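You operate a simulated robot arm through the tools that you are given. There is no shell and no other tool. Be economical: measure what you need, move in short steps, check, and stop when the job is done.

You are at the controls of a simulated two-armed robot. One attempt, no reset.

TASK
Take the rag from the top of the ledger table and hang it over the wooden bar on the bulb rack.

The check looks at the end state, three seconds after you hand in, the way a careful person would. Anything else that was tipped, shoved, dropped, spilled or broken makes it a failure.

THE ROBOT
Two 7-joint arms with two-finger parallel grippers on one trunk, on a base that drives. Base frame: it is fixed to the floor where the robot stands at the start and does not move with it; the origin is under the middle of the robot, x ahead of it, y to its left, z up. Readings come in m, degrees, newtons and seconds.
The left shoulder is at the start at [0.06, 0.189, 1.053], the right one opposite. Payload 3.43 kg a hand.
The TCP of each hand is the grasp point between the finger pads, 0.03 m short of the fingertips. In the tool frame z runs along the fingers and y along their closing line. Largest opening 0.094 m; finger width 0.028, thickness 0.01; the body of the gripper, 0.05 by 0.096 m, starts 0.055 m behind the TCP.
Orientation is that of the tool frame in the base frame, as [roll, pitch, yaw] about the fixed x, y, z axes, in that order (R = Rz(yaw) Ry(pitch) Rx(roll)). With the fingers straight down and closing along the base's y, the tool's x points along the base's -x, its y along +y and its z along -z.

THE INTERFACE
- The arms move only by the tool nudge_tool. It takes "left_plan", "right_plan" or both (then of equal length, played together; a hand with none holds still); each is a list of rows, each an object of numbers (a shift or turn left out is 0, a gripper value left out holds the last): "jaw": the closure in counts, from 0 (fully open) to 255 (shut); "dx", "dy", "dz": the shift along the tool's x, y, z in m; "wx", "wy", "wz": the turn, a rotation vector about the tool's x, y, z in degrees. In form: [{"jaw": .., "dx": .., "dy": .., "dz": .., "wx": .., "wy": .., "wz": ..}, ...]. A call has 1 to 8 rows; each row is the pose to reach, as a shift and turn from the pose commanded when the call began, along the tool's axes at that moment. Rows are played at 5 a second. More than 0.05 m and 8.6 degrees between two rows, or a gripper value outside its range, and nothing of the call is played. A pose out of reach is approached as far as the arm can. The call stops where the force on the tool passes 40 N (or 10 N more than at its start, if that is more) or the arm is blocked; 0.2 s more then pass. Each finger travels about 0.153 m/s and halts on what it meets, pressing with about 29 N; the grip force reading is that of the motor and also rises with nothing between the fingers. The clock runs only during rows and for 0.2 s after the last one: add rows that repeat a pose to give the fingers time. It gives the time, the measured TCP pose, the force on the tool (base axes), the opening and the grip force at its end, in the units of the frame above (readings bear some noise), with the torque about the TCP (base axes, N m) and any sound that the robot's microphone picked up.
- Cameras (640 x 400 px; columns grow to the right, rows downward): "scene" is now at [0.004, -0.0214, 1.5927]; the picture's right is [-0.31, -0.95, 0.00], its down [-0.83, 0.28, -0.48] and it looks along [0.45, -0.15, -0.88] (base axes); focal length 285 px, centre (320, 200). "left" rides on the left gripper at [0.076, -0.014, -0.102] in its tool frame; the picture's right is [0.18, 0.98, 0.00], its down [-0.75, 0.14, -0.64] and it looks along [-0.63, 0.12, 0.77] (tool axes); focal length 243 px, centre (320, 200). "right" rides on the right gripper at [0.076, 0.014, -0.103] in its tool frame; the picture's right is [-0.18, 0.98, 0.00], its down [-0.75, -0.14, -0.64] and it looks along [-0.63, -0.12, 0.77] (tool axes); focal length 243 px, centre (320, 200). There is no depth. A picture from a camera that has moved, and an enlarged one, comes with that camera's place and axes in the base frame and with its lens. The place of the scene camera against the robot may be out by one fixed shift of up to 0.012 m in any direction.
- camera(camera): a new picture of that camera. It takes no simulated time.
- raise_lower(by): slides the trunk up (or, below 0, down) by that many m; the arms and the scene camera ride with it, the base frame stays. It gives what a move gives, with no picture.
- steer(legs): drives the robot by 1 to 6 legs, each [ahead, left, turn to the left] in m, m and degrees, along the robot's own axes; the way and the turn of a leg run together, so that a leg with both is an arc; at most 1.5 m and 180 degrees a leg. The arms and the cameras ride along, it lands a little off, and it stops where it bumps. It gives what a move gives.
- head_to(pan, tilt): turns the head with the scene camera to pan (to the left, within 86 degrees either way) and tilt (down, from -29 to 69), counted from straight ahead of the robot. It gives what a move gives.
- inspect(camera, box): a new picture of the part [left, top, right, bottom] of that camera's present view, enlarged. It takes no simulated time.
- sign_off(): hands the job in; it is judged then, once.

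Go step by step. Nothing tells you exact positions but the pictures and the camera data: compare them with the known pose of the tool, close in by small moves and look again before you grip or let go. The budget is 120 turns and 100 pictures, counting those below and the enlarged ones. Unless the task says otherwise, let go and move clear before handing in, and close with one line.

The tools are called after "Call:" as a command line: name --argument value ..., lists and objects as JSON in quotes. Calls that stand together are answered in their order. nudge_tool: Moves the arms, as the interface text tells. Its arguments: {"type":"object","properties":{"left_plan":{"type":"array"},"right_plan":{"type":"array"}},"required":[]} The other tools are called the same way: raise_lower (by) slides the trunk up or down; steer (legs) drives the base; head_to (pan, tilt) turns the head that bears the scene camera; camera (camera) takes a picture; inspect (camera, box) takes an enlarged picture of a part of a camera's view; sign_off () hands the job in.

At the start:

```text
time: 0.0
left_tool_pos: [0.4824, 0.1199, 0.9031]
left_orientation: [179.9, 0.0, 180.0]
left_force: [0.5, -0.1, 0.3]
left_torque: [0.0, 0.0, -0.01]
left_grip_width: 0.0938
left_finger_force: 0.1
right_tool_pos: [0.3397, -0.2348, 0.9616]
right_orientation: [-179.9, 0.1, 180.0]
right_force: [-0.1, 1.1, 0.4]
right_torque: [0.0, -0.02, 0.02]
right_grip_width: 0.0939
right_finger_force: 0.1
trunk travel left (down, up): [-0.725, 0.265]
robot x, y, heading: [0.0007, 0.0022, -0.1]
head pan, tilt: [-18.3, 61.4]
```

scene: 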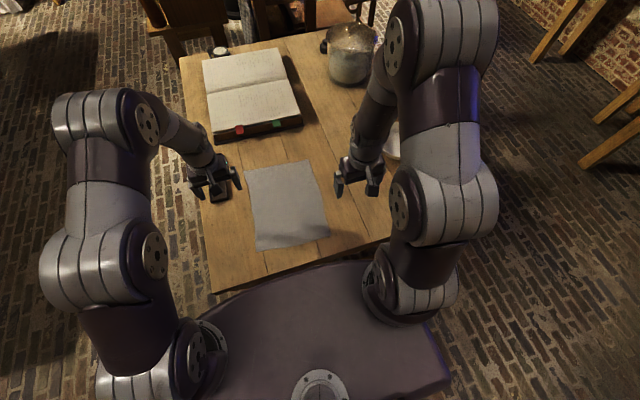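
right: 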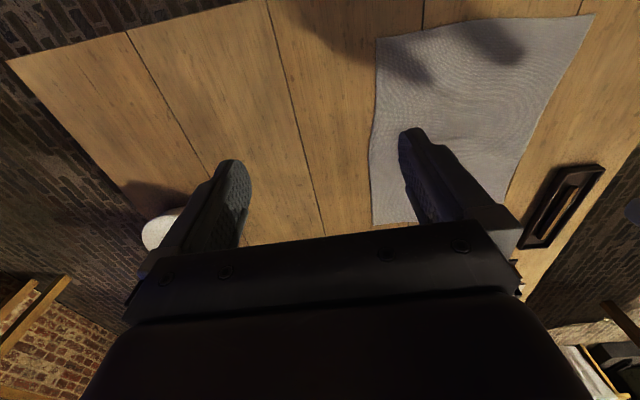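
left: 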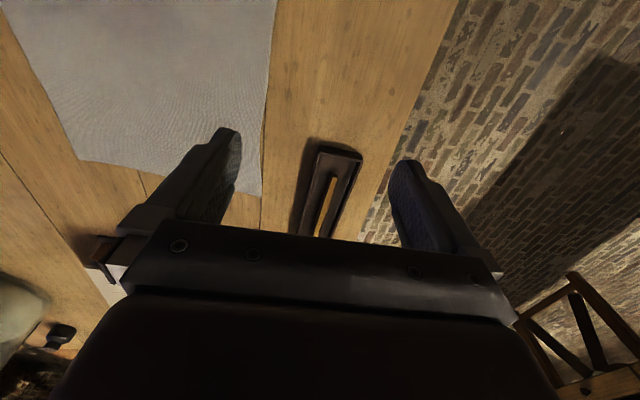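

The rag lies flat on the table in front of me, between the two hands. I need to find the bulb rack, so I'll look around.

Call:
head_to --pan 60 --tilt 25

Call:
camera --camera "scene"

Call:
head_to --pan -60 --tilt 25

Call:
camera --camera "scene"

Call:
head_to --pan 0 --tilt 25

Call:
camera --camera "scene"

```text
time: 1.5
left_tool_pos: [0.4824, 0.12, 0.9037]
left_orientation: [-180.0, -0.1, 180.0]
left_force: [-0.2, -0.1, -0.3]
left_torque: [0.02, -0.04, 0.01]
left_grip_width: 0.0941
left_finger_force: 0.2
right_tool_pos: [0.3394, -0.2346, 0.9597]
right_orientation: [180.0, -0.1, -180.0]
right_force: [0.2, -0.5, 0.2]
right_torque: [0.0, -0.05, 0.02]
right_grip_width: 0.0938
right_finger_force: 0.0
trunk travel left (down, up): [-0.725, 0.265]
robot x, y, heading: [-0.0003, 0.0003, -0.1]
head pan, tilt: [60.0, 25.0]
```

```text
96 pictures are left
camera scene: at [-0.0116, 0.0787, 1.6444], right [0.87, -0.5, 0.0], down [-0.21, -0.37, -0.91], along [0.45, 0.78, -0.42], focal length 285 px, centre (320, 200)
```

scene: 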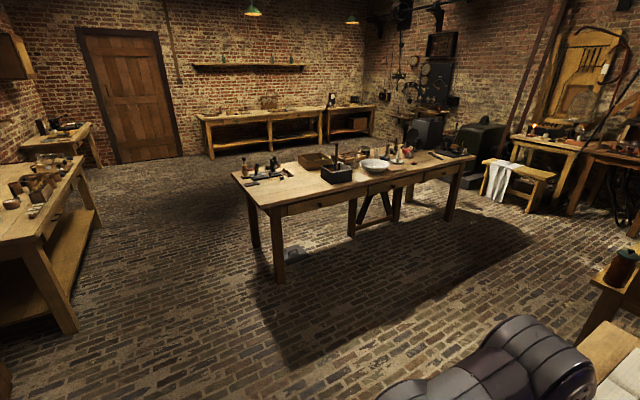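

```text
time: 3.5
left_tool_pos: [0.4827, 0.12, 0.9027]
left_orientation: [180.0, 0.0, 179.9]
left_force: [-0.5, 0.1, -0.4]
left_torque: [-0.02, -0.01, 0.03]
left_grip_width: 0.0939
left_finger_force: 0.1
right_tool_pos: [0.3398, -0.2349, 0.9601]
right_orientation: [-179.9, 0.0, 179.9]
right_force: [0.9, -0.3, -0.4]
right_torque: [0.0, -0.01, -0.03]
right_grip_width: 0.0939
right_finger_force: 0.1
trunk travel left (down, up): [-0.725, 0.265]
robot x, y, heading: [-0.0016, -0.0018, -0.1]
head pan, tilt: [-60.0, 25.0]
```

```text
95 pictures are left
camera scene: at [-0.0116, -0.0808, 1.6444], right [-0.87, -0.5, 0.0], down [-0.21, 0.37, -0.91], along [0.45, -0.78, -0.42], focal length 285 px, centre (320, 200)
```

scene: 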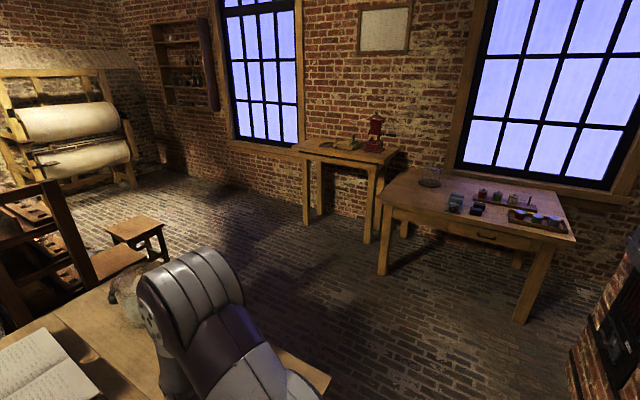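

```text
time: 4.8
left_tool_pos: [0.4829, 0.1212, 0.9028]
left_orientation: [-180.0, 0.0, 179.9]
left_force: [0.8, -0.4, 0.2]
left_torque: [0.0, 0.01, 0.0]
left_grip_width: 0.0939
left_finger_force: 0.2
right_tool_pos: [0.3382, -0.235, 0.9598]
right_orientation: [-180.0, 0.0, 180.0]
right_force: [0.5, -0.2, 1.4]
right_torque: [0.02, -0.02, 0.0]
right_grip_width: 0.094
right_finger_force: 0.1
trunk travel left (down, up): [-0.725, 0.265]
robot x, y, heading: [-0.0011, 0.0028, 0.1]
head pan, tilt: [0.0, 25.0]
```

```text
94 pictures are left
camera scene: at [0.0344, -0.0011, 1.6444], right [0.0, -1.0, 0.0], down [-0.42, 0.0, -0.91], along [0.91, 0.0, -0.42], focal length 285 px, centre (320, 200)
```

scene: 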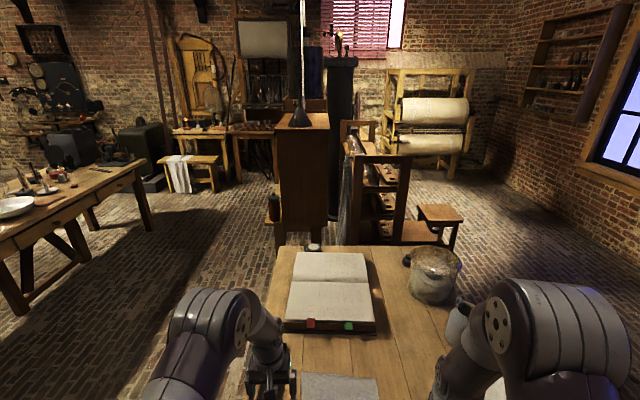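

The bulb rack is not obvious yet; the open wooden frame just beyond the table is a candidate. I'll enlarge it and look behind me too.

Call:
inspect --camera "scene" --box '[260, 60, 500, 260]'

Call:
head_to --pan -86 --tilt 15

Call:
camera --camera "scene"

Call:
head_to --pan 86 --tilt 15

Call:
camera --camera "scene"

```text
2.00 times, centred on (380, 160) of scene
camera zoom: at [0.0344, -0.0011, 1.6444], right [0.0, -1.0, 0.0], down [-0.42, 0.0, -0.91], along [0.91, 0.0, -0.42], focal length 570 px, centre (200, 280)
```

zoom: 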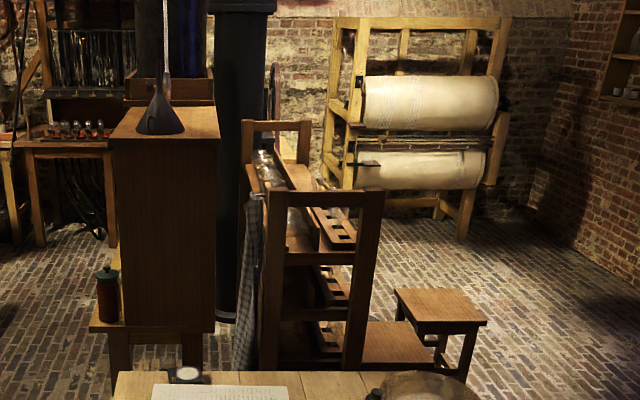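

```text
time: 6.4
left_tool_pos: [0.483, 0.1191, 0.9031]
left_orientation: [-180.0, 0.0, -179.9]
left_force: [0.1, 0.4, -0.7]
left_torque: [-0.01, -0.03, 0.0]
left_grip_width: 0.0942
left_finger_force: 0.1
right_tool_pos: [0.3401, -0.2343, 0.9599]
right_orientation: [-179.9, -0.1, -180.0]
right_force: [0.6, 0.6, -0.4]
right_torque: [0.01, -0.01, -0.03]
right_grip_width: 0.0939
right_finger_force: 0.1
trunk travel left (down, up): [-0.725, 0.265]
robot x, y, heading: [-0.0012, 0.0032, 0.0]
head pan, tilt: [-85.9, 15.0]
```

```text
92 pictures are left
camera scene: at [-0.051, -0.0942, 1.6607], right [-1.0, -0.07, 0.0], down [-0.02, 0.26, -0.97], along [0.07, -0.96, -0.26], focal length 285 px, centre (320, 200)
```

scene: 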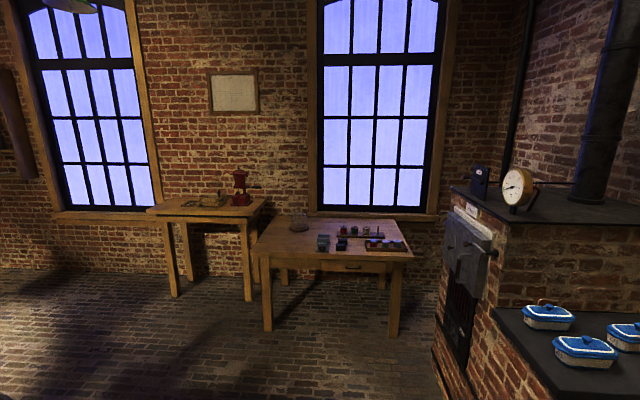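

```text
time: 9.0
left_tool_pos: [0.4833, 0.1204, 0.9026]
left_orientation: [179.9, 0.0, -180.0]
left_force: [-0.2, -0.4, -0.5]
left_torque: [-0.01, 0.0, 0.01]
left_grip_width: 0.094
left_finger_force: 0.1
right_tool_pos: [0.3391, -0.2349, 0.9601]
right_orientation: [-179.9, 0.0, 179.9]
right_force: [-0.2, -0.9, -0.1]
right_torque: [0.03, -0.02, 0.03]
right_grip_width: 0.094
right_finger_force: 0.2
trunk travel left (down, up): [-0.725, 0.265]
robot x, y, heading: [-0.0016, -0.001, 0.2]
head pan, tilt: [85.9, 15.0]
```

```text
91 pictures are left
camera scene: at [-0.0511, 0.0921, 1.6607], right [1.0, -0.07, 0.0], down [-0.02, -0.26, -0.97], along [0.07, 0.96, -0.26], focal length 285 px, centre (320, 200)
```

scene: 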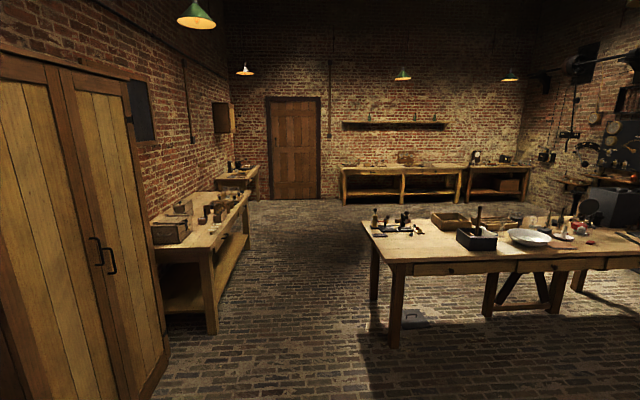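

The open frame beyond the table, with bulbs on its shelves, looks like the bulb rack. I'll raise the trunk for a better view of its bar.

Call:
raise_lower --by 0.25

Call:
head_to --pan -8 --tilt 28

Call:
inspect --camera "scene" --box '[240, 80, 400, 240]'

Call:
camera --camera "scene"

```text
time: 11.6
left_tool_pos: [0.4838, 0.1203, 1.1525]
left_orientation: [-180.0, 0.0, -180.0]
left_force: [-0.2, 0.1, 0.1]
left_torque: [-0.01, 0.02, -0.01]
left_grip_width: 0.0939
left_finger_force: 0.1
right_tool_pos: [0.339, -0.235, 1.209]
right_orientation: [180.0, 0.0, 180.0]
right_force: [-0.5, 0.3, 0.1]
right_torque: [0.03, 0.01, -0.01]
right_grip_width: 0.0939
right_finger_force: 0.0
trunk travel left (down, up): [-0.975, 0.015]
robot x, y, heading: [0.0009, 0.0006, -0.3]
head pan, tilt: [85.9, 15.0]
```

```text
time: 13.3
left_tool_pos: [0.4825, 0.1189, 1.1535]
left_orientation: [-180.0, 0.0, 179.9]
left_force: [0.0, 0.1, 0.6]
left_torque: [0.0, -0.02, 0.04]
left_grip_width: 0.0935
left_finger_force: 0.1
right_tool_pos: [0.3388, -0.2359, 1.2103]
right_orientation: [-180.0, 0.1, -180.0]
right_force: [-0.5, -0.6, 0.3]
right_torque: [0.03, -0.01, 0.01]
right_grip_width: 0.0937
right_finger_force: 0.0
trunk travel left (down, up): [-0.975, 0.015]
robot x, y, heading: [0.0039, 0.0013, -0.0]
head pan, tilt: [-8.0, 28.0]
```

```text
2.50 times, centred on (320, 160) of scene
camera zoom: at [0.0326, -0.0137, 1.8896], right [-0.14, -0.99, 0.0], down [-0.47, 0.07, -0.88], along [0.87, -0.12, -0.47], focal length 713 px, centre (320, 300)
```

zoom: 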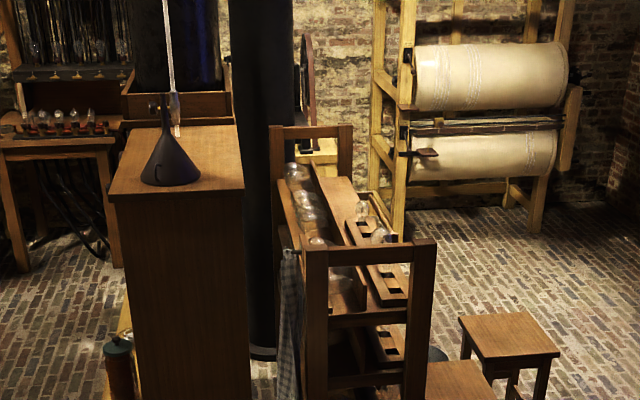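

```text
89 pictures are left
camera scene: at [0.0326, -0.0137, 1.8896], right [-0.14, -0.99, 0.0], down [-0.47, 0.07, -0.88], along [0.87, -0.12, -0.47], focal length 285 px, centre (320, 200)
```

scene: 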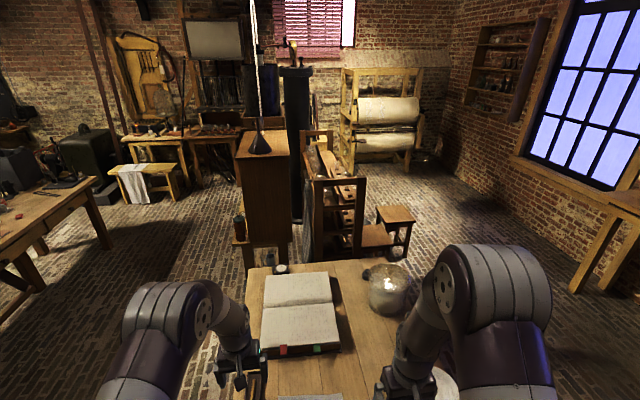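

The rack stands lengthwise beyond the table with a checked towel on its left side. I'll sidestep to the right for a look at its other side.

Call:
steer --legs '[[-0.25, 0, 0], [0, -1.0, 0], [0.5, 0, 0]]'

Call:
head_to --pan 15 --tilt 28

Call:
camera --camera "scene"

```text
time: 22.4
left_tool_pos: [0.7347, -0.8724, 1.1532]
left_orientation: [-179.9, 0.1, -179.5]
left_force: [0.7, -1.4, 0.1]
left_torque: [-0.04, -0.01, 0.0]
left_grip_width: 0.094
left_finger_force: 0.1
right_tool_pos: [0.5927, -1.2258, 1.2109]
right_orientation: [-179.9, 0.0, -179.5]
right_force: [0.7, -0.6, 0.6]
right_torque: [-0.01, 0.0, 0.02]
right_grip_width: 0.0942
right_finger_force: 0.1
trunk travel left (down, up): [-0.975, 0.015]
robot x, y, heading: [0.2545, -0.9942, 0.8]
head pan, tilt: [-8.0, 28.0]
```

```text
time: 23.3
left_tool_pos: [0.7357, -0.8715, 1.1527]
left_orientation: [-179.9, 0.0, -179.6]
left_force: [0.9, -0.3, -0.9]
left_torque: [0.05, -0.01, -0.01]
left_grip_width: 0.0938
left_finger_force: 0.0
right_tool_pos: [0.5957, -1.227, 1.2093]
right_orientation: [-180.0, 0.0, -179.5]
right_force: [-0.1, 0.4, 0.6]
right_torque: [-0.01, 0.01, 0.03]
right_grip_width: 0.0938
right_finger_force: 0.0
trunk travel left (down, up): [-0.975, 0.015]
robot x, y, heading: [0.251, -0.9987, 0.4]
head pan, tilt: [15.0, 28.0]
```

```text
88 pictures are left
camera scene: at [0.2843, -0.9723, 1.8896], right [0.27, -0.96, 0.0], down [-0.45, -0.12, -0.88], along [0.85, 0.23, -0.47], focal length 285 px, centre (320, 200)
```

scene: 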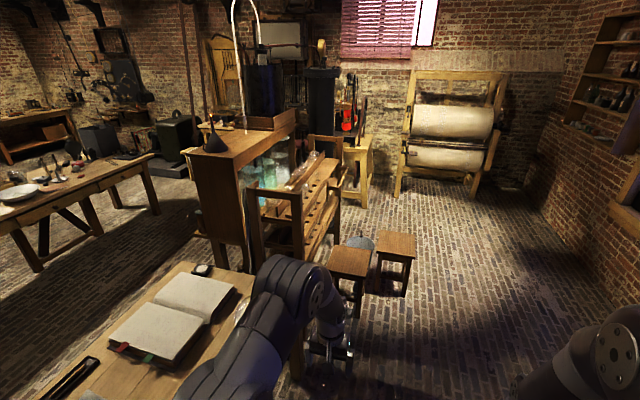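

Call:
inspect --camera "scene" --box '[220, 110, 380, 270]'

```text
2.50 times, centred on (300, 190) of scene
camera zoom: at [0.2843, -0.9723, 1.8896], right [0.27, -0.96, 0.0], down [-0.45, -0.12, -0.88], along [0.85, 0.23, -0.47], focal length 713 px, centre (370, 225)
```

zoom: 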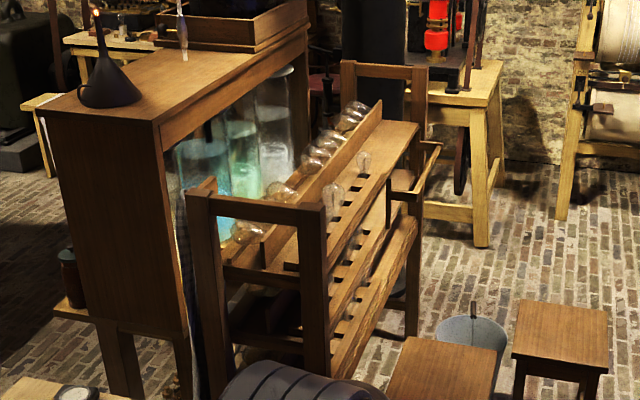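

The rack (top ≈1.17 m) spans about x 1.62–2.77, y −0.49 to −0.19. Something light-coloured projects at its far right post; I'll go nearer to identify the bar.

Call:
steer --legs '[[0, -0.5, 0], [1.2, 0, 0]]'

Call:
head_to --pan 50 --tilt 30

Call:
camera --camera "scene"

```text
time: 32.0
left_tool_pos: [1.9452, -1.3691, 1.1541]
left_orientation: [180.0, 0.1, -179.9]
left_force: [0.7, 0.8, 0.8]
left_torque: [0.0, 0.0, -0.01]
left_grip_width: 0.0939
left_finger_force: 0.0
right_tool_pos: [1.8023, -1.7233, 1.2098]
right_orientation: [-180.0, 0.0, -179.8]
right_force: [0.3, 0.8, -0.2]
right_torque: [0.01, 0.03, 0.03]
right_grip_width: 0.094
right_finger_force: 0.0
trunk travel left (down, up): [-0.975, 0.015]
robot x, y, heading: [1.4617, -1.4925, 0.3]
head pan, tilt: [15.0, 28.0]
```

```text
time: 33.0
left_tool_pos: [1.9457, -1.3694, 1.1522]
left_orientation: [180.0, -0.1, -179.9]
left_force: [-0.6, -0.5, 0.5]
left_torque: [0.02, -0.01, 0.03]
left_grip_width: 0.0941
left_finger_force: 0.1
right_tool_pos: [1.8024, -1.7235, 1.2105]
right_orientation: [-180.0, 0.0, -179.9]
right_force: [0.1, -0.6, -0.7]
right_torque: [0.0, 0.03, -0.04]
right_grip_width: 0.094
right_finger_force: 0.0
trunk travel left (down, up): [-0.975, 0.015]
robot x, y, heading: [1.4624, -1.4923, 0.3]
head pan, tilt: [50.0, 30.0]
```

```text
86 pictures are left
camera scene: at [1.4631, -1.4215, 1.8865], right [0.77, -0.64, 0.0], down [-0.32, -0.38, -0.87], along [0.56, 0.66, -0.5], focal length 285 px, centre (320, 200)
```

scene: 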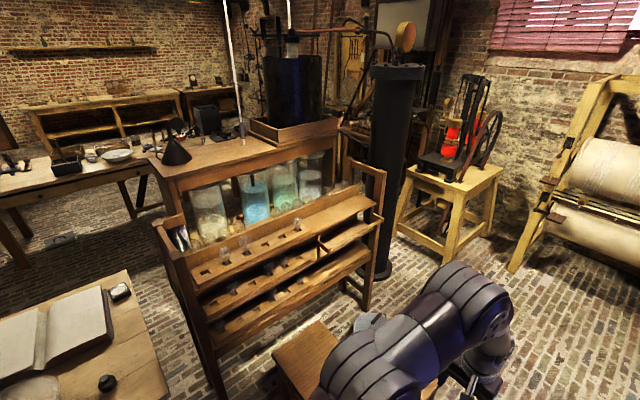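

Call:
inspect --camera "scene" --box '[140, 140, 400, 320]'

Call:
inspect --camera "scene" --box '[300, 140, 400, 260]'

```text
2.22 times, centred on (270, 230) of scene
camera zoom: at [1.4631, -1.4215, 1.8865], right [0.77, -0.64, 0.0], down [-0.32, -0.38, -0.87], along [0.56, 0.66, -0.5], focal length 634 px, centre (431, 133)
```

zoom: 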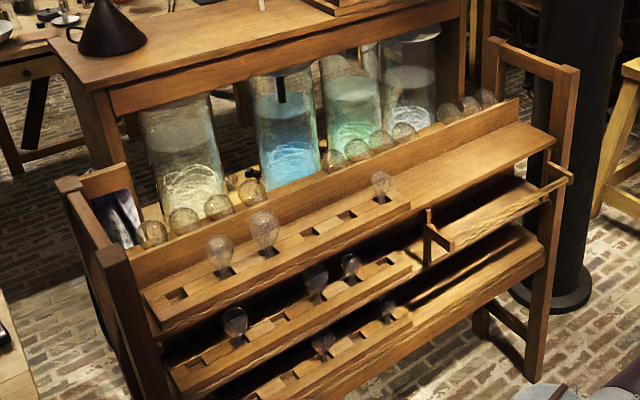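

```text
3.33 times, centred on (350, 200) of scene
camera zoom: at [1.4631, -1.4215, 1.8865], right [0.77, -0.64, 0.0], down [-0.32, -0.38, -0.87], along [0.56, 0.66, -0.5], focal length 951 px, centre (220, 200)
```

zoom: 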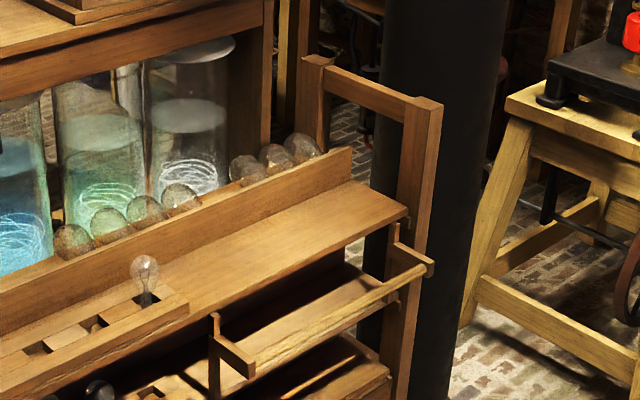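

Found it: a light wooden bar on brackets on the rack's right side, far half, roughly from (2.24,−0.58) to (2.67,−0.58) at z≈0.92. Now I map the stools and the free floor in front of it.

Call:
head_to --pan 25 --tilt 45

Call:
camera --camera "scene"

Call:
camera --camera "left"

```text
time: 33.9
left_tool_pos: [1.9465, -1.3689, 1.1529]
left_orientation: [180.0, 0.1, -179.9]
left_force: [-0.5, -0.9, -0.1]
left_torque: [0.0, 0.0, 0.02]
left_grip_width: 0.094
left_finger_force: 0.2
right_tool_pos: [1.8032, -1.7243, 1.2103]
right_orientation: [-180.0, 0.1, -179.9]
right_force: [-0.3, 0.5, 0.5]
right_torque: [0.01, 0.0, -0.01]
right_grip_width: 0.0941
right_finger_force: 0.1
trunk travel left (down, up): [-0.975, 0.015]
robot x, y, heading: [1.4633, -1.4892, -0.1]
head pan, tilt: [25.0, 45.0]
```

```text
83 pictures are left
camera scene: at [1.4787, -1.4562, 1.8639], right [0.42, -0.91, 0.0], down [-0.64, -0.3, -0.71], along [0.64, 0.3, -0.71], focal length 285 px, centre (320, 200)
```

scene: 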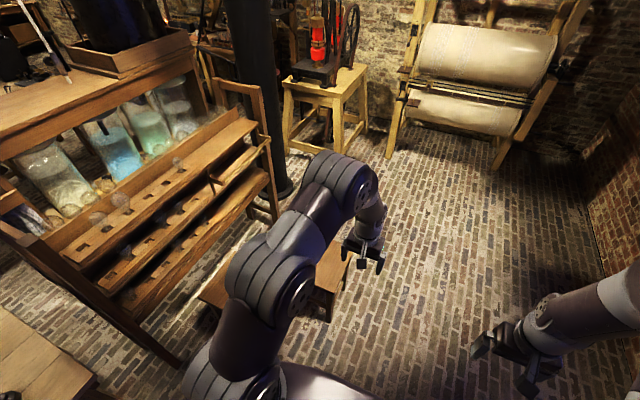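

```text
82 pictures are left
camera left: at [1.8701, -1.3844, 1.2558], right [-0.19, 0.98, 0.0], down [0.75, 0.14, 0.64], along [0.63, 0.12, -0.77], focal length 243 px, centre (320, 200)
```

left: 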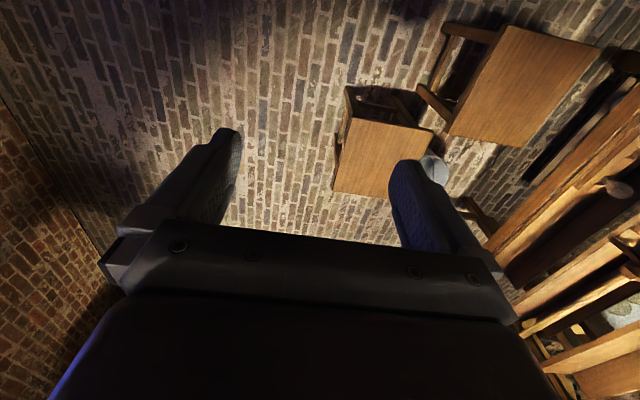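

The stools stand at about x 1.83–2.46, y −1.22 to −0.53, with a bucket near (2.36,−0.75). There is free floor around (2.85,−1.0), so I'll drive there round the stools to measure the bar up close.

Call:
steer --legs '[[0, -0.35, 0], [1.4, 0, 0], [0, 0, 90], [0.6, 0, 0]]'

Call:
head_to --pan 25 --tilt 55

Call:
camera --camera "scene"

Call:
camera --camera "left"

```text
time: 49.5
left_tool_pos: [2.7337, -0.7588, 1.1527]
left_orientation: [180.0, 0.1, -89.8]
left_force: [-0.8, 0.1, 0.1]
left_torque: [0.02, 0.0, -0.03]
left_grip_width: 0.094
left_finger_force: 0.0
right_tool_pos: [3.0892, -0.9039, 1.2112]
right_orientation: [180.0, 0.1, -89.9]
right_force: [-0.6, -0.6, 0.0]
right_torque: [-0.01, -0.01, 0.05]
right_grip_width: 0.0942
right_finger_force: 0.0
trunk travel left (down, up): [-0.975, 0.015]
robot x, y, heading: [2.8537, -1.2375, 90.4]
head pan, tilt: [25.0, 45.0]
```

```text
time: 50.2
left_tool_pos: [2.7329, -0.7591, 1.1531]
left_orientation: [180.0, 0.1, -89.8]
left_force: [0.3, 1.0, 0.0]
left_torque: [0.01, -0.02, 0.02]
left_grip_width: 0.0941
left_finger_force: 0.0
right_tool_pos: [3.088, -0.9023, 1.2105]
right_orientation: [179.9, 0.0, -89.9]
right_force: [0.3, -0.3, -0.2]
right_torque: [0.0, 0.0, -0.02]
right_grip_width: 0.094
right_finger_force: 0.1
trunk travel left (down, up): [-0.975, 0.015]
robot x, y, heading: [2.8511, -1.2434, 90.5]
head pan, tilt: [25.0, 55.0]
```

```text
81 pictures are left
camera scene: at [2.8255, -1.2369, 1.8505], right [0.91, 0.42, 0.0], down [0.35, -0.74, -0.57], along [-0.24, 0.52, -0.82], focal length 285 px, centre (320, 200)
```

scene: 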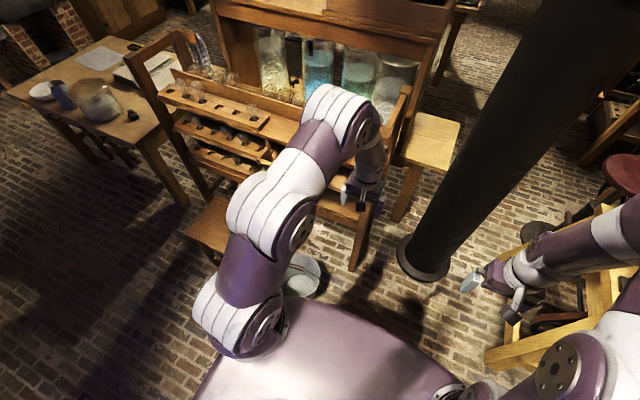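

```text
80 pictures are left
camera left: at [2.7479, -0.8352, 1.2557], right [-0.98, -0.19, 0.0], down [-0.14, 0.75, 0.64], along [-0.12, 0.63, -0.77], focal length 243 px, centre (320, 200)
```

left: 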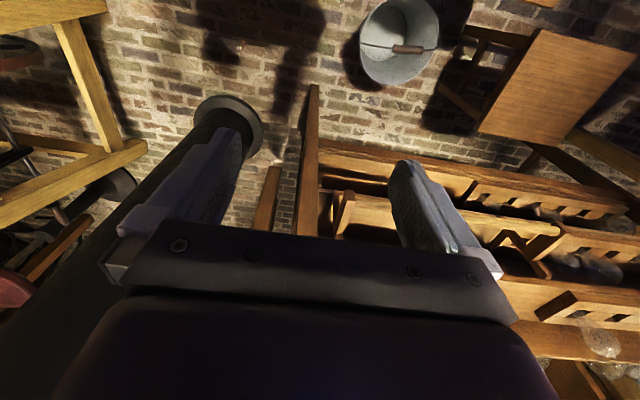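

Call:
inspect --camera "left" --box '[280, 100, 640, 340]'

Call:
inspect --camera "scene" --box '[180, 60, 420, 280]'

```text
1.67 times, centred on (460, 220) of left
camera zoom: at [2.7479, -0.8352, 1.2557], right [-0.98, -0.19, 0.0], down [-0.14, 0.75, 0.64], along [-0.12, 0.63, -0.77], focal length 404 px, centre (87, 167)
```

zoom: 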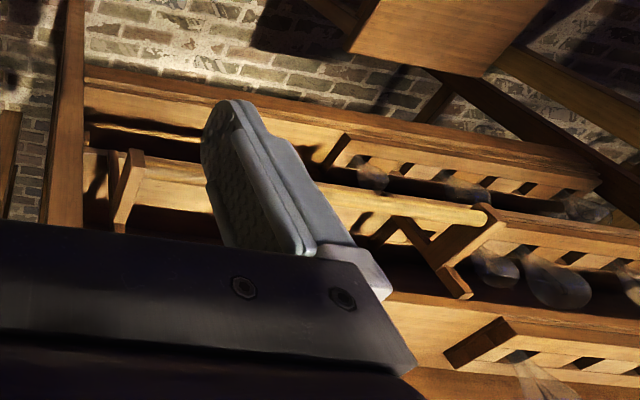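

```text
1.82 times, centred on (300, 170) of scene
camera zoom: at [2.8255, -1.2369, 1.8505], right [0.91, 0.42, 0.0], down [0.35, -0.74, -0.57], along [-0.24, 0.52, -0.82], focal length 518 px, centre (356, 254)
```

zoom: 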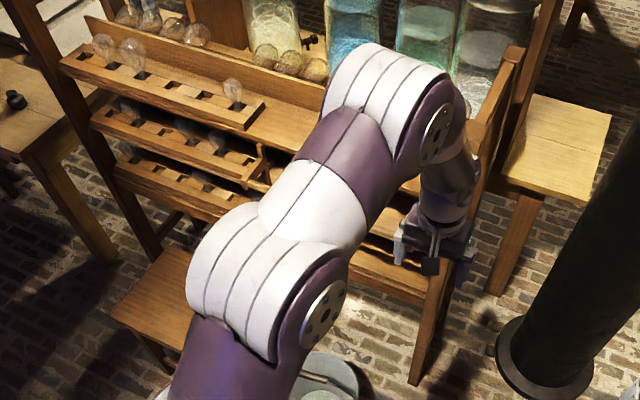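

The bar measures y≈−0.59, z≈0.93, x 2.24–2.65, with the bucket near (2.48,−0.77). I'll check my base's footprint against the floor around me before closing in.

Call:
head_to --pan 75 --tilt 69

Call:
camera --camera "scene"

Call:
head_to --pan 0 --tilt 69

Call:
camera --camera "scene"

```text
time: 51.4
left_tool_pos: [2.7334, -0.7583, 1.1533]
left_orientation: [179.9, -0.1, -89.9]
left_force: [0.3, -0.4, -0.6]
left_torque: [0.0, -0.02, -0.01]
left_grip_width: 0.0941
left_finger_force: 0.0
right_tool_pos: [3.0881, -0.9009, 1.2115]
right_orientation: [-180.0, 0.0, -89.9]
right_force: [-0.8, -0.1, 0.9]
right_torque: [0.03, -0.03, -0.01]
right_grip_width: 0.094
right_finger_force: 0.1
trunk travel left (down, up): [-0.975, 0.015]
robot x, y, heading: [2.8523, -1.2409, 90.0]
head pan, tilt: [75.0, 68.8]
```

```text
77 pictures are left
camera scene: at [2.8021, -1.2881, 1.835], right [0.26, 0.97, 0.0], down [0.9, -0.24, -0.36], along [-0.35, 0.09, -0.93], focal length 285 px, centre (320, 200)
```

scene: 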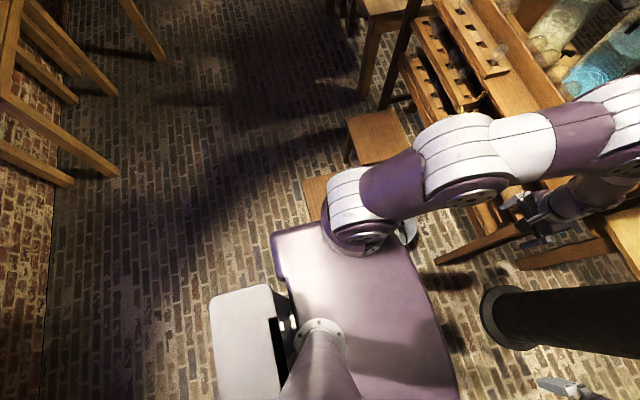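

```text
time: 52.9
left_tool_pos: [2.7335, -0.7583, 1.1524]
left_orientation: [180.0, 0.0, -90.0]
left_force: [-0.3, -0.1, -0.1]
left_torque: [0.01, -0.03, -0.04]
left_grip_width: 0.0939
left_finger_force: 0.0
right_tool_pos: [3.0871, -0.9015, 1.2098]
right_orientation: [-180.0, 0.0, -90.0]
right_force: [-0.6, -0.3, 0.1]
right_torque: [-0.02, 0.02, 0.01]
right_grip_width: 0.0939
right_finger_force: 0.0
trunk travel left (down, up): [-0.975, 0.015]
robot x, y, heading: [2.8519, -1.2403, 90.1]
head pan, tilt: [0.0, 68.8]
```

```text
76 pictures are left
camera scene: at [2.856, -1.2465, 1.835], right [1.0, 0.0, 0.0], down [0.0, -0.93, -0.36], along [0.0, 0.36, -0.93], focal length 285 px, centre (320, 200)
```

scene: 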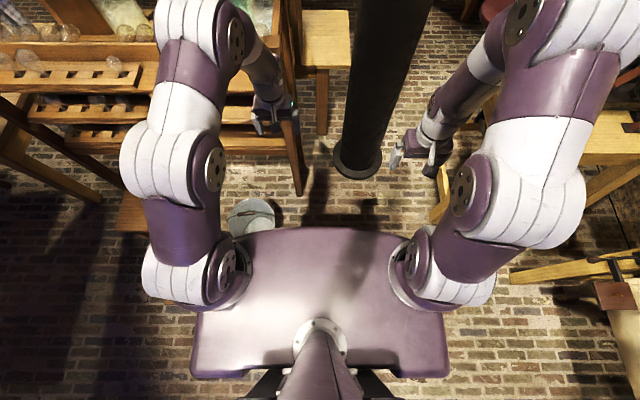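

No obstruction seen near. I now know the plan: pinch the rag's near edge with both hands, carry it, lower it behind the bar, and bring the held edge over to the front. Driving back to the table.

Call:
steer --legs '[[-0.6, 0, 0], [0, 0, -90], [-1.5, 0, 0], [-1.6, 0, 0]]'

```text
refused: -1.6 is not a number from -1.5 to 1.5
```

Call:
steer --legs '[[-0.6, 0, 0], [0, 0, -90], [-1.5, 0, 0], [-1.5, 0, 0], [-0.1, 0, 0], [0, 1.0, 0]]'

```text
time: 70.5
left_tool_pos: [1.1742, -1.6856, 1.1762]
left_orientation: [-178.6, 8.0, -172.2]
left_force: [-1.1, -0.1, -1.6]
left_torque: [-0.05, -0.04, -0.06]
left_grip_width: 0.0944
left_finger_force: 0.1
right_tool_pos: [1.0866, -2.0504, 1.2301]
right_orientation: [-176.7, 9.9, -171.6]
right_force: [102.6, -44.6, -62.3]
right_torque: [3.48, 2.06, 4.2]
right_grip_width: 0.0941
right_finger_force: 0.1
trunk travel left (down, up): [-0.975, 0.015]
robot x, y, heading: [0.7753, -1.8511, 7.8]
head pan, tilt: [0.0, 68.8]
stopped in leg 4: the robot was blocked; the commanded pose is now the measured one
```

The robot bumped into something behind/right, with a force on the right arm. Let me look before doing anything else.

Call:
head_to --pan -60 --tilt 50

Call:
camera --camera "scene"

Call:
camera --camera "right"

```text
time: 71.8
left_tool_pos: [1.1797, -1.6832, 1.1744]
left_orientation: [-178.7, 7.4, -172.3]
left_force: [0.4, -0.2, 0.1]
left_torque: [0.0, -0.02, -0.01]
left_grip_width: 0.094
left_finger_force: 0.0
right_tool_pos: [1.0835, -2.0495, 1.2327]
right_orientation: [-177.4, 9.0, -172.3]
right_force: [0.6, -0.5, 0.1]
right_torque: [0.0, 0.01, -0.01]
right_grip_width: 0.0939
right_finger_force: 0.0
trunk travel left (down, up): [-0.975, 0.015]
robot x, y, heading: [0.7775, -1.8533, 7.8]
head pan, tilt: [-60.0, 50.0]
```

```text
75 pictures are left
camera scene: at [0.8143, -1.9167, 1.8608], right [-0.79, -0.61, 0.02], down [-0.49, 0.6, -0.63], along [0.37, -0.51, -0.77], focal length 285 px, centre (320, 200)
```

scene: 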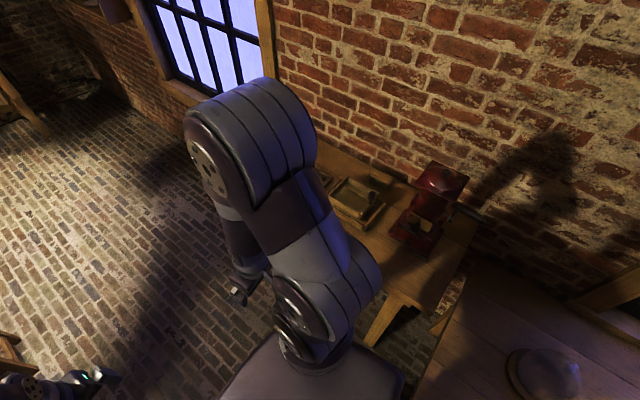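

```text
74 pictures are left
camera right: at [0.9912, -2.0426, 1.3211], right [0.06, 1.0, -0.01], down [0.65, -0.03, 0.76], along [0.76, -0.05, -0.65], focal length 243 px, centre (320, 200)
```

right: 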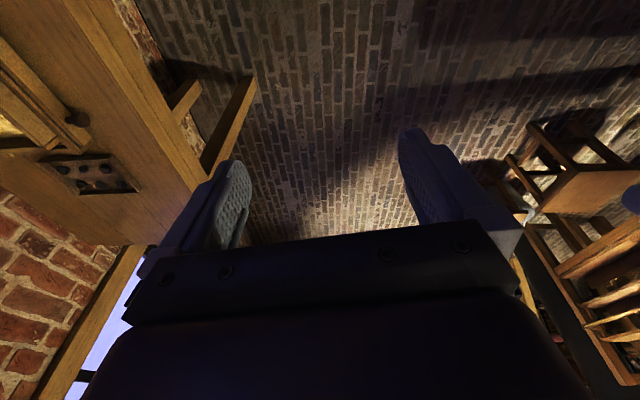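

The arms just swung at the sudden stop; the base seems to have hit one of the side tables. I'll look at what is beside and behind me.

Call:
head_to --pan -86 --tilt 50

Call:
camera --camera "scene"

Call:
head_to --pan -86 --tilt 15

Call:
camera --camera "scene"

```text
time: 72.7
left_tool_pos: [1.1787, -1.6831, 1.1749]
left_orientation: [-178.7, 7.5, -172.4]
left_force: [0.2, 1.0, 0.1]
left_torque: [-0.03, -0.01, 0.01]
left_grip_width: 0.0941
left_finger_force: 0.0
right_tool_pos: [1.0821, -2.0487, 1.233]
right_orientation: [-177.4, 9.0, -172.2]
right_force: [0.1, -0.4, -0.2]
right_torque: [-0.02, 0.03, 0.04]
right_grip_width: 0.0941
right_finger_force: 0.0
trunk travel left (down, up): [-0.975, 0.015]
robot x, y, heading: [0.7783, -1.8546, 7.9]
head pan, tilt: [-85.9, 50.0]
```

```text
73 pictures are left
camera scene: at [0.7822, -1.9304, 1.8617], right [-0.98, -0.21, 0.03], down [-0.17, 0.75, -0.64], along [0.11, -0.63, -0.77], focal length 285 px, centre (320, 200)
```

scene: 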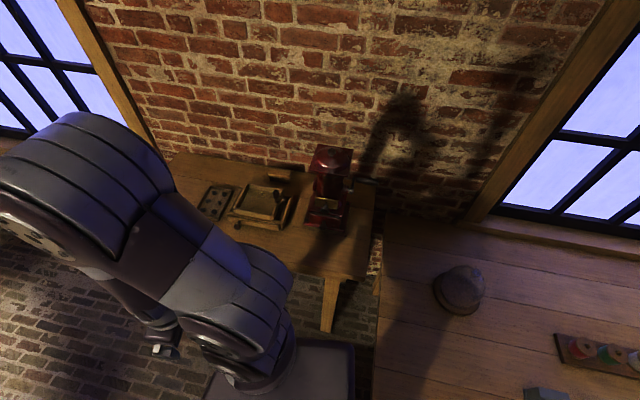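

```text
time: 73.8
left_tool_pos: [1.178, -1.6844, 1.175]
left_orientation: [-178.7, 7.6, -172.3]
left_force: [0.7, -0.7, 0.3]
left_torque: [0.01, -0.02, 0.01]
left_grip_width: 0.0942
left_finger_force: 0.1
right_tool_pos: [1.0824, -2.0488, 1.2335]
right_orientation: [-177.5, 8.9, -172.4]
right_force: [0.1, 0.7, 0.8]
right_torque: [0.01, 0.0, 0.04]
right_grip_width: 0.0942
right_finger_force: 0.1
trunk travel left (down, up): [-0.975, 0.015]
robot x, y, heading: [0.776, -1.8506, 7.8]
head pan, tilt: [-85.9, 15.0]
```

```text
72 pictures are left
camera scene: at [0.787, -1.9466, 1.9153], right [-0.98, -0.2, 0.03], down [-0.08, 0.25, -0.96], along [0.19, -0.95, -0.26], focal length 285 px, centre (320, 200)
```

scene: 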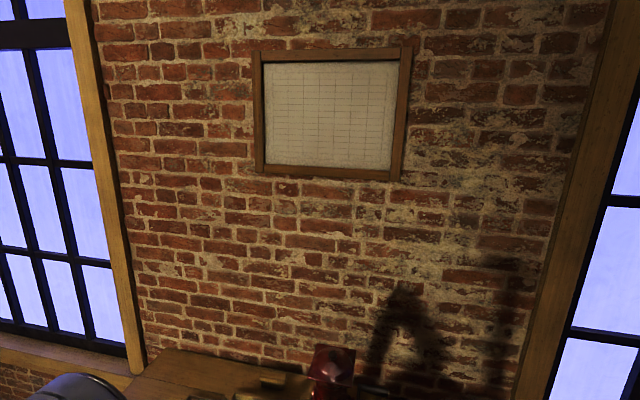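

I touched the long side table (the dome and palettes still stand). I'll pull forward off it, square up, and return by the clear corridor at y≈−1.0.

Call:
steer --legs '[[0.15, 0, 0], [0, 0.35, 0], [0, 0, -7.8], [0, 0.48, 0]]'

Call:
head_to --pan -60 --tilt 45

Call:
camera --camera "scene"

```text
time: 80.1
left_tool_pos: [1.2924, -0.8924, 1.1744]
left_orientation: [-179.1, 7.7, -180.0]
left_force: [0.0, 0.9, -0.3]
left_torque: [0.02, -0.01, 0.03]
left_grip_width: 0.094
left_finger_force: 0.1
right_tool_pos: [1.1442, -1.2468, 1.2288]
right_orientation: [-178.0, 9.2, 179.9]
right_force: [-0.2, -0.1, 0.1]
right_torque: [-0.01, 0.05, -0.02]
right_grip_width: 0.0941
right_finger_force: 0.0
trunk travel left (down, up): [-0.975, 0.015]
robot x, y, heading: [0.8721, -1.0058, 0.1]
head pan, tilt: [-85.9, 15.0]
```

```text
time: 81.0
left_tool_pos: [1.2917, -0.8916, 1.1742]
left_orientation: [-179.0, 7.6, 180.0]
left_force: [-0.7, -0.1, -0.5]
left_torque: [0.0, -0.01, -0.04]
left_grip_width: 0.094
left_finger_force: 0.1
right_tool_pos: [1.1445, -1.2445, 1.2299]
right_orientation: [-177.8, 9.3, 179.9]
right_force: [0.8, 0.3, -0.2]
right_torque: [-0.01, 0.01, 0.04]
right_grip_width: 0.0939
right_finger_force: 0.1
trunk travel left (down, up): [-0.975, 0.015]
robot x, y, heading: [0.8762, -1.0031, -0.2]
head pan, tilt: [-60.0, 45.0]
```

```text
71 pictures are left
camera scene: at [0.8548, -1.0756, 1.8639], right [-0.87, -0.5, 0.0], down [-0.35, 0.61, -0.71], along [0.35, -0.61, -0.71], focal length 285 px, centre (320, 200)
```

scene: 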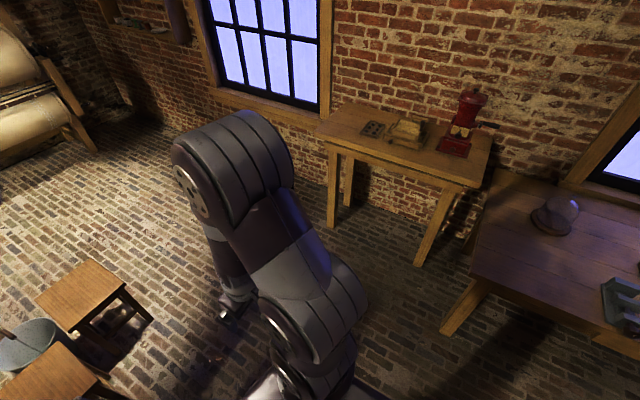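

All upright. Continuing to the starting spot in front of the ledger table.

Call:
steer --legs '[[-1.13, 0, 0], [0, 1.0, 0], [0.2, 0, 0]]'

Call:
head_to --pan -60 --tilt 25

Call:
camera --camera "scene"

Call:
head_to --pan 0 --tilt 60

Call:
camera --camera "scene"

```text
time: 92.8
left_tool_pos: [0.3549, 0.1093, 1.1762]
left_orientation: [-179.0, 7.8, 179.8]
left_force: [-0.1, -1.1, 0.5]
left_torque: [0.04, -0.02, -0.01]
left_grip_width: 0.0937
left_finger_force: 0.1
right_tool_pos: [0.2061, -0.2415, 1.232]
right_orientation: [-178.0, 9.4, 179.7]
right_force: [0.2, 0.4, -0.4]
right_torque: [-0.01, 0.02, 0.03]
right_grip_width: 0.0939
right_finger_force: 0.1
trunk travel left (down, up): [-0.975, 0.015]
robot x, y, heading: [-0.0631, 0.0027, -0.1]
head pan, tilt: [-60.0, 45.0]
```

```text
time: 93.7
left_tool_pos: [0.3602, 0.1089, 1.1723]
left_orientation: [-179.0, 7.6, 179.8]
left_force: [-0.3, 0.2, 0.4]
left_torque: [0.02, 0.02, 0.02]
left_grip_width: 0.0941
left_finger_force: 0.0
right_tool_pos: [0.2094, -0.2429, 1.2295]
right_orientation: [-178.0, 9.1, 179.8]
right_force: [0.7, 0.0, -0.2]
right_torque: [-0.01, 0.02, 0.0]
right_grip_width: 0.0941
right_finger_force: 0.0
trunk travel left (down, up): [-0.975, 0.015]
robot x, y, heading: [-0.0586, 0.0011, -0.0]
head pan, tilt: [-60.0, 25.0]
```

```text
70 pictures are left
camera scene: at [-0.0729, -0.0821, 1.8944], right [-0.87, -0.5, 0.0], down [-0.21, 0.37, -0.91], along [0.45, -0.79, -0.42], focal length 285 px, centre (320, 200)
```

scene: 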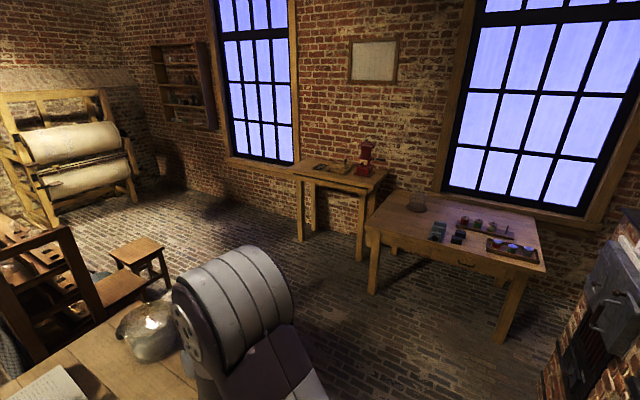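

```text
time: 95.0
left_tool_pos: [0.3576, 0.1104, 1.1734]
left_orientation: [-179.0, 7.6, 179.8]
left_force: [0.1, 0.1, 0.2]
left_torque: [-0.03, -0.02, 0.01]
left_grip_width: 0.094
left_finger_force: 0.1
right_tool_pos: [0.2088, -0.2422, 1.2308]
right_orientation: [-178.1, 9.2, 179.7]
right_force: [0.1, 0.2, 0.0]
right_torque: [-0.01, -0.02, -0.02]
right_grip_width: 0.0943
right_finger_force: 0.0
trunk travel left (down, up): [-0.975, 0.015]
robot x, y, heading: [-0.0648, -0.0047, -0.3]
head pan, tilt: [0.0, 60.0]
```

```text
69 pictures are left
camera scene: at [-0.0536, -0.0025, 1.8444], right [0.0, -1.0, 0.0], down [-0.87, 0.0, -0.5], along [0.5, 0.0, -0.87], focal length 285 px, centre (320, 200)
```

scene: 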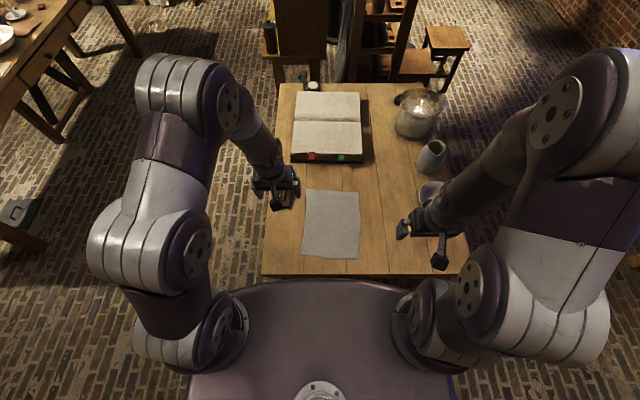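

Rag is at x 0.33–0.67, y −0.16 to 0.07. I'll square the hands and lower the trunk.

Call:
nudge_tool --left_plan '[{"wy": 4, "wx": -0.5, "jaw": 119}, {"wy": 7.6, "wx": -1, "jaw": 119}, {"wy": 7.6, "wx": -1, "jaw": 119}]' --right_plan '[{"wy": 5, "wx": -1, "jaw": 119}, {"wy": 9.2, "wx": -2, "jaw": 119}, {"wy": 9.2, "wx": -2, "jaw": 119}]'

Call:
raise_lower --by -0.25

```text
time: 95.8
left_tool_pos: [0.3564, 0.1104, 1.175]
left_orientation: [-179.9, 0.0, 179.7]
left_force: [-0.4, -0.5, -0.2]
left_torque: [-0.03, -0.01, 0.0]
left_grip_width: 0.05
left_finger_force: 0.1
right_tool_pos: [0.2072, -0.243, 1.2309]
right_orientation: [-180.0, 0.0, 179.4]
right_force: [-0.1, 0.2, 0.2]
right_torque: [-0.02, -0.04, 0.02]
right_grip_width: 0.0501
right_finger_force: 0.0
trunk travel left (down, up): [-0.975, 0.015]
robot x, y, heading: [-0.0618, -0.0009, -0.0]
head pan, tilt: [0.0, 60.0]
```

```text
time: 98.3
left_tool_pos: [0.3574, 0.11, 0.9233]
left_orientation: [-180.0, 0.0, 179.7]
left_force: [-1.1, -0.7, -0.8]
left_torque: [-0.01, -0.03, -0.02]
left_grip_width: 0.0502
left_finger_force: 0.1
right_tool_pos: [0.209, -0.2427, 0.9799]
right_orientation: [180.0, 0.1, 179.5]
right_force: [-0.1, 0.5, -0.2]
right_torque: [-0.01, 0.01, 0.01]
right_grip_width: 0.0504
right_finger_force: 0.1
trunk travel left (down, up): [-0.725, 0.265]
robot x, y, heading: [-0.066, -0.0013, -0.2]
head pan, tilt: [0.0, 60.0]
```

Call:
nudge_tool --left_plan '[{"dx": 0.001, "dy": -0.014, "dz": 0.016}, {"dx": 0.002, "dy": -0.028, "dz": 0.033}, {"dx": 0.003, "dy": -0.042, "dz": 0.05}, {"dx": 0.005, "dy": -0.057, "dz": 0.066}, {"dx": 0.006, "dy": -0.071, "dz": 0.083}, {"dx": 0.007, "dy": -0.085, "dz": 0.1}, {"dx": 0.007, "dy": -0.085, "dz": 0.1}]' --right_plan '[{"dx": -0.0235, "dy": 0.022, "dz": 0.026}, {"dx": -0.047, "dy": 0.044, "dz": 0.052}, {"dx": -0.07, "dy": 0.066, "dz": 0.078}, {"dx": -0.094, "dy": 0.089, "dz": 0.103}, {"dx": -0.1175, "dy": 0.111, "dz": 0.129}, {"dx": -0.141, "dy": 0.133, "dz": 0.155}, {"dx": -0.141, "dy": 0.133, "dz": 0.155}]'

Call:
camera --camera "scene"

Call:
camera --camera "left"

Call:
camera --camera "right"

```text
time: 99.9
left_tool_pos: [0.3489, 0.0242, 0.8241]
left_orientation: [-179.9, 0.1, 179.7]
left_force: [-0.3, 0.2, -0.9]
left_torque: [-0.02, -0.01, -0.03]
left_grip_width: 0.05
left_finger_force: 0.1
right_tool_pos: [0.3511, -0.11, 0.8257]
right_orientation: [-180.0, 0.1, 179.5]
right_force: [-0.3, 0.1, 0.2]
right_torque: [0.0, -0.02, -0.02]
right_grip_width: 0.0501
right_finger_force: 0.1
trunk travel left (down, up): [-0.725, 0.265]
robot x, y, heading: [-0.0652, 0.0003, -0.2]
head pan, tilt: [0.0, 60.0]
```

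```text
68 pictures are left
camera scene: at [-0.0552, -0.0025, 1.5944], right [0.0, -1.0, 0.0], down [-0.87, 0.0, -0.5], along [0.5, 0.0, -0.87], focal length 285 px, centre (320, 200)
```

scene: 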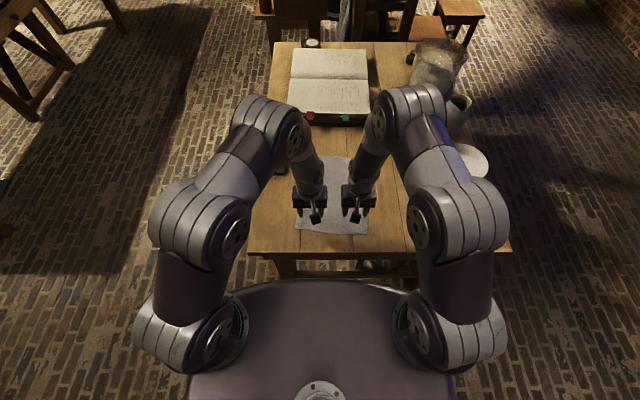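

```text
67 pictures are left
camera left: at [0.2734, 0.0098, 0.9272], right [-0.18, 0.98, 0.0], down [0.75, 0.14, 0.64], along [0.63, 0.11, -0.77], focal length 243 px, centre (320, 200)
```

left: 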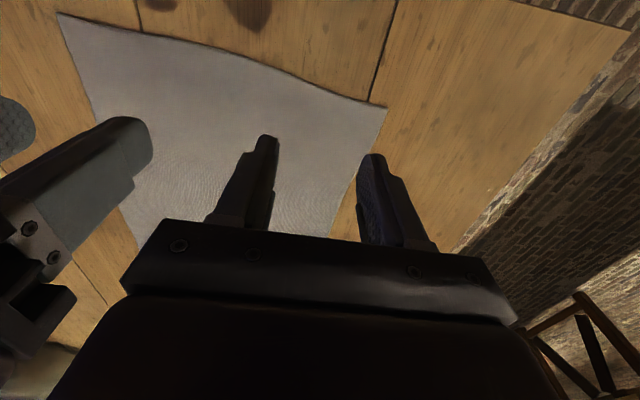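

```text
66 pictures are left
camera right: at [0.2761, -0.0956, 0.9276], right [0.19, 0.98, 0.0], down [0.75, -0.15, 0.64], along [0.63, -0.12, -0.77], focal length 243 px, centre (320, 200)
```

right: 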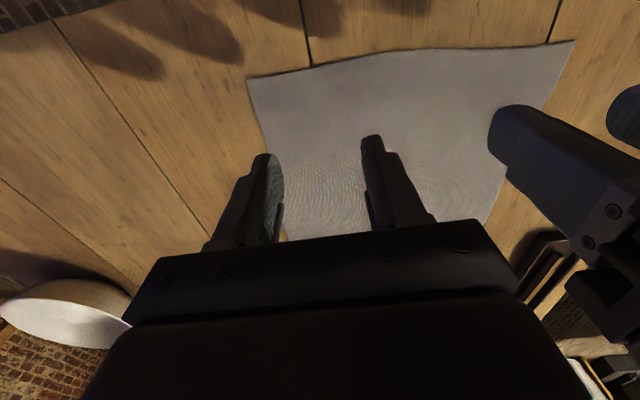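

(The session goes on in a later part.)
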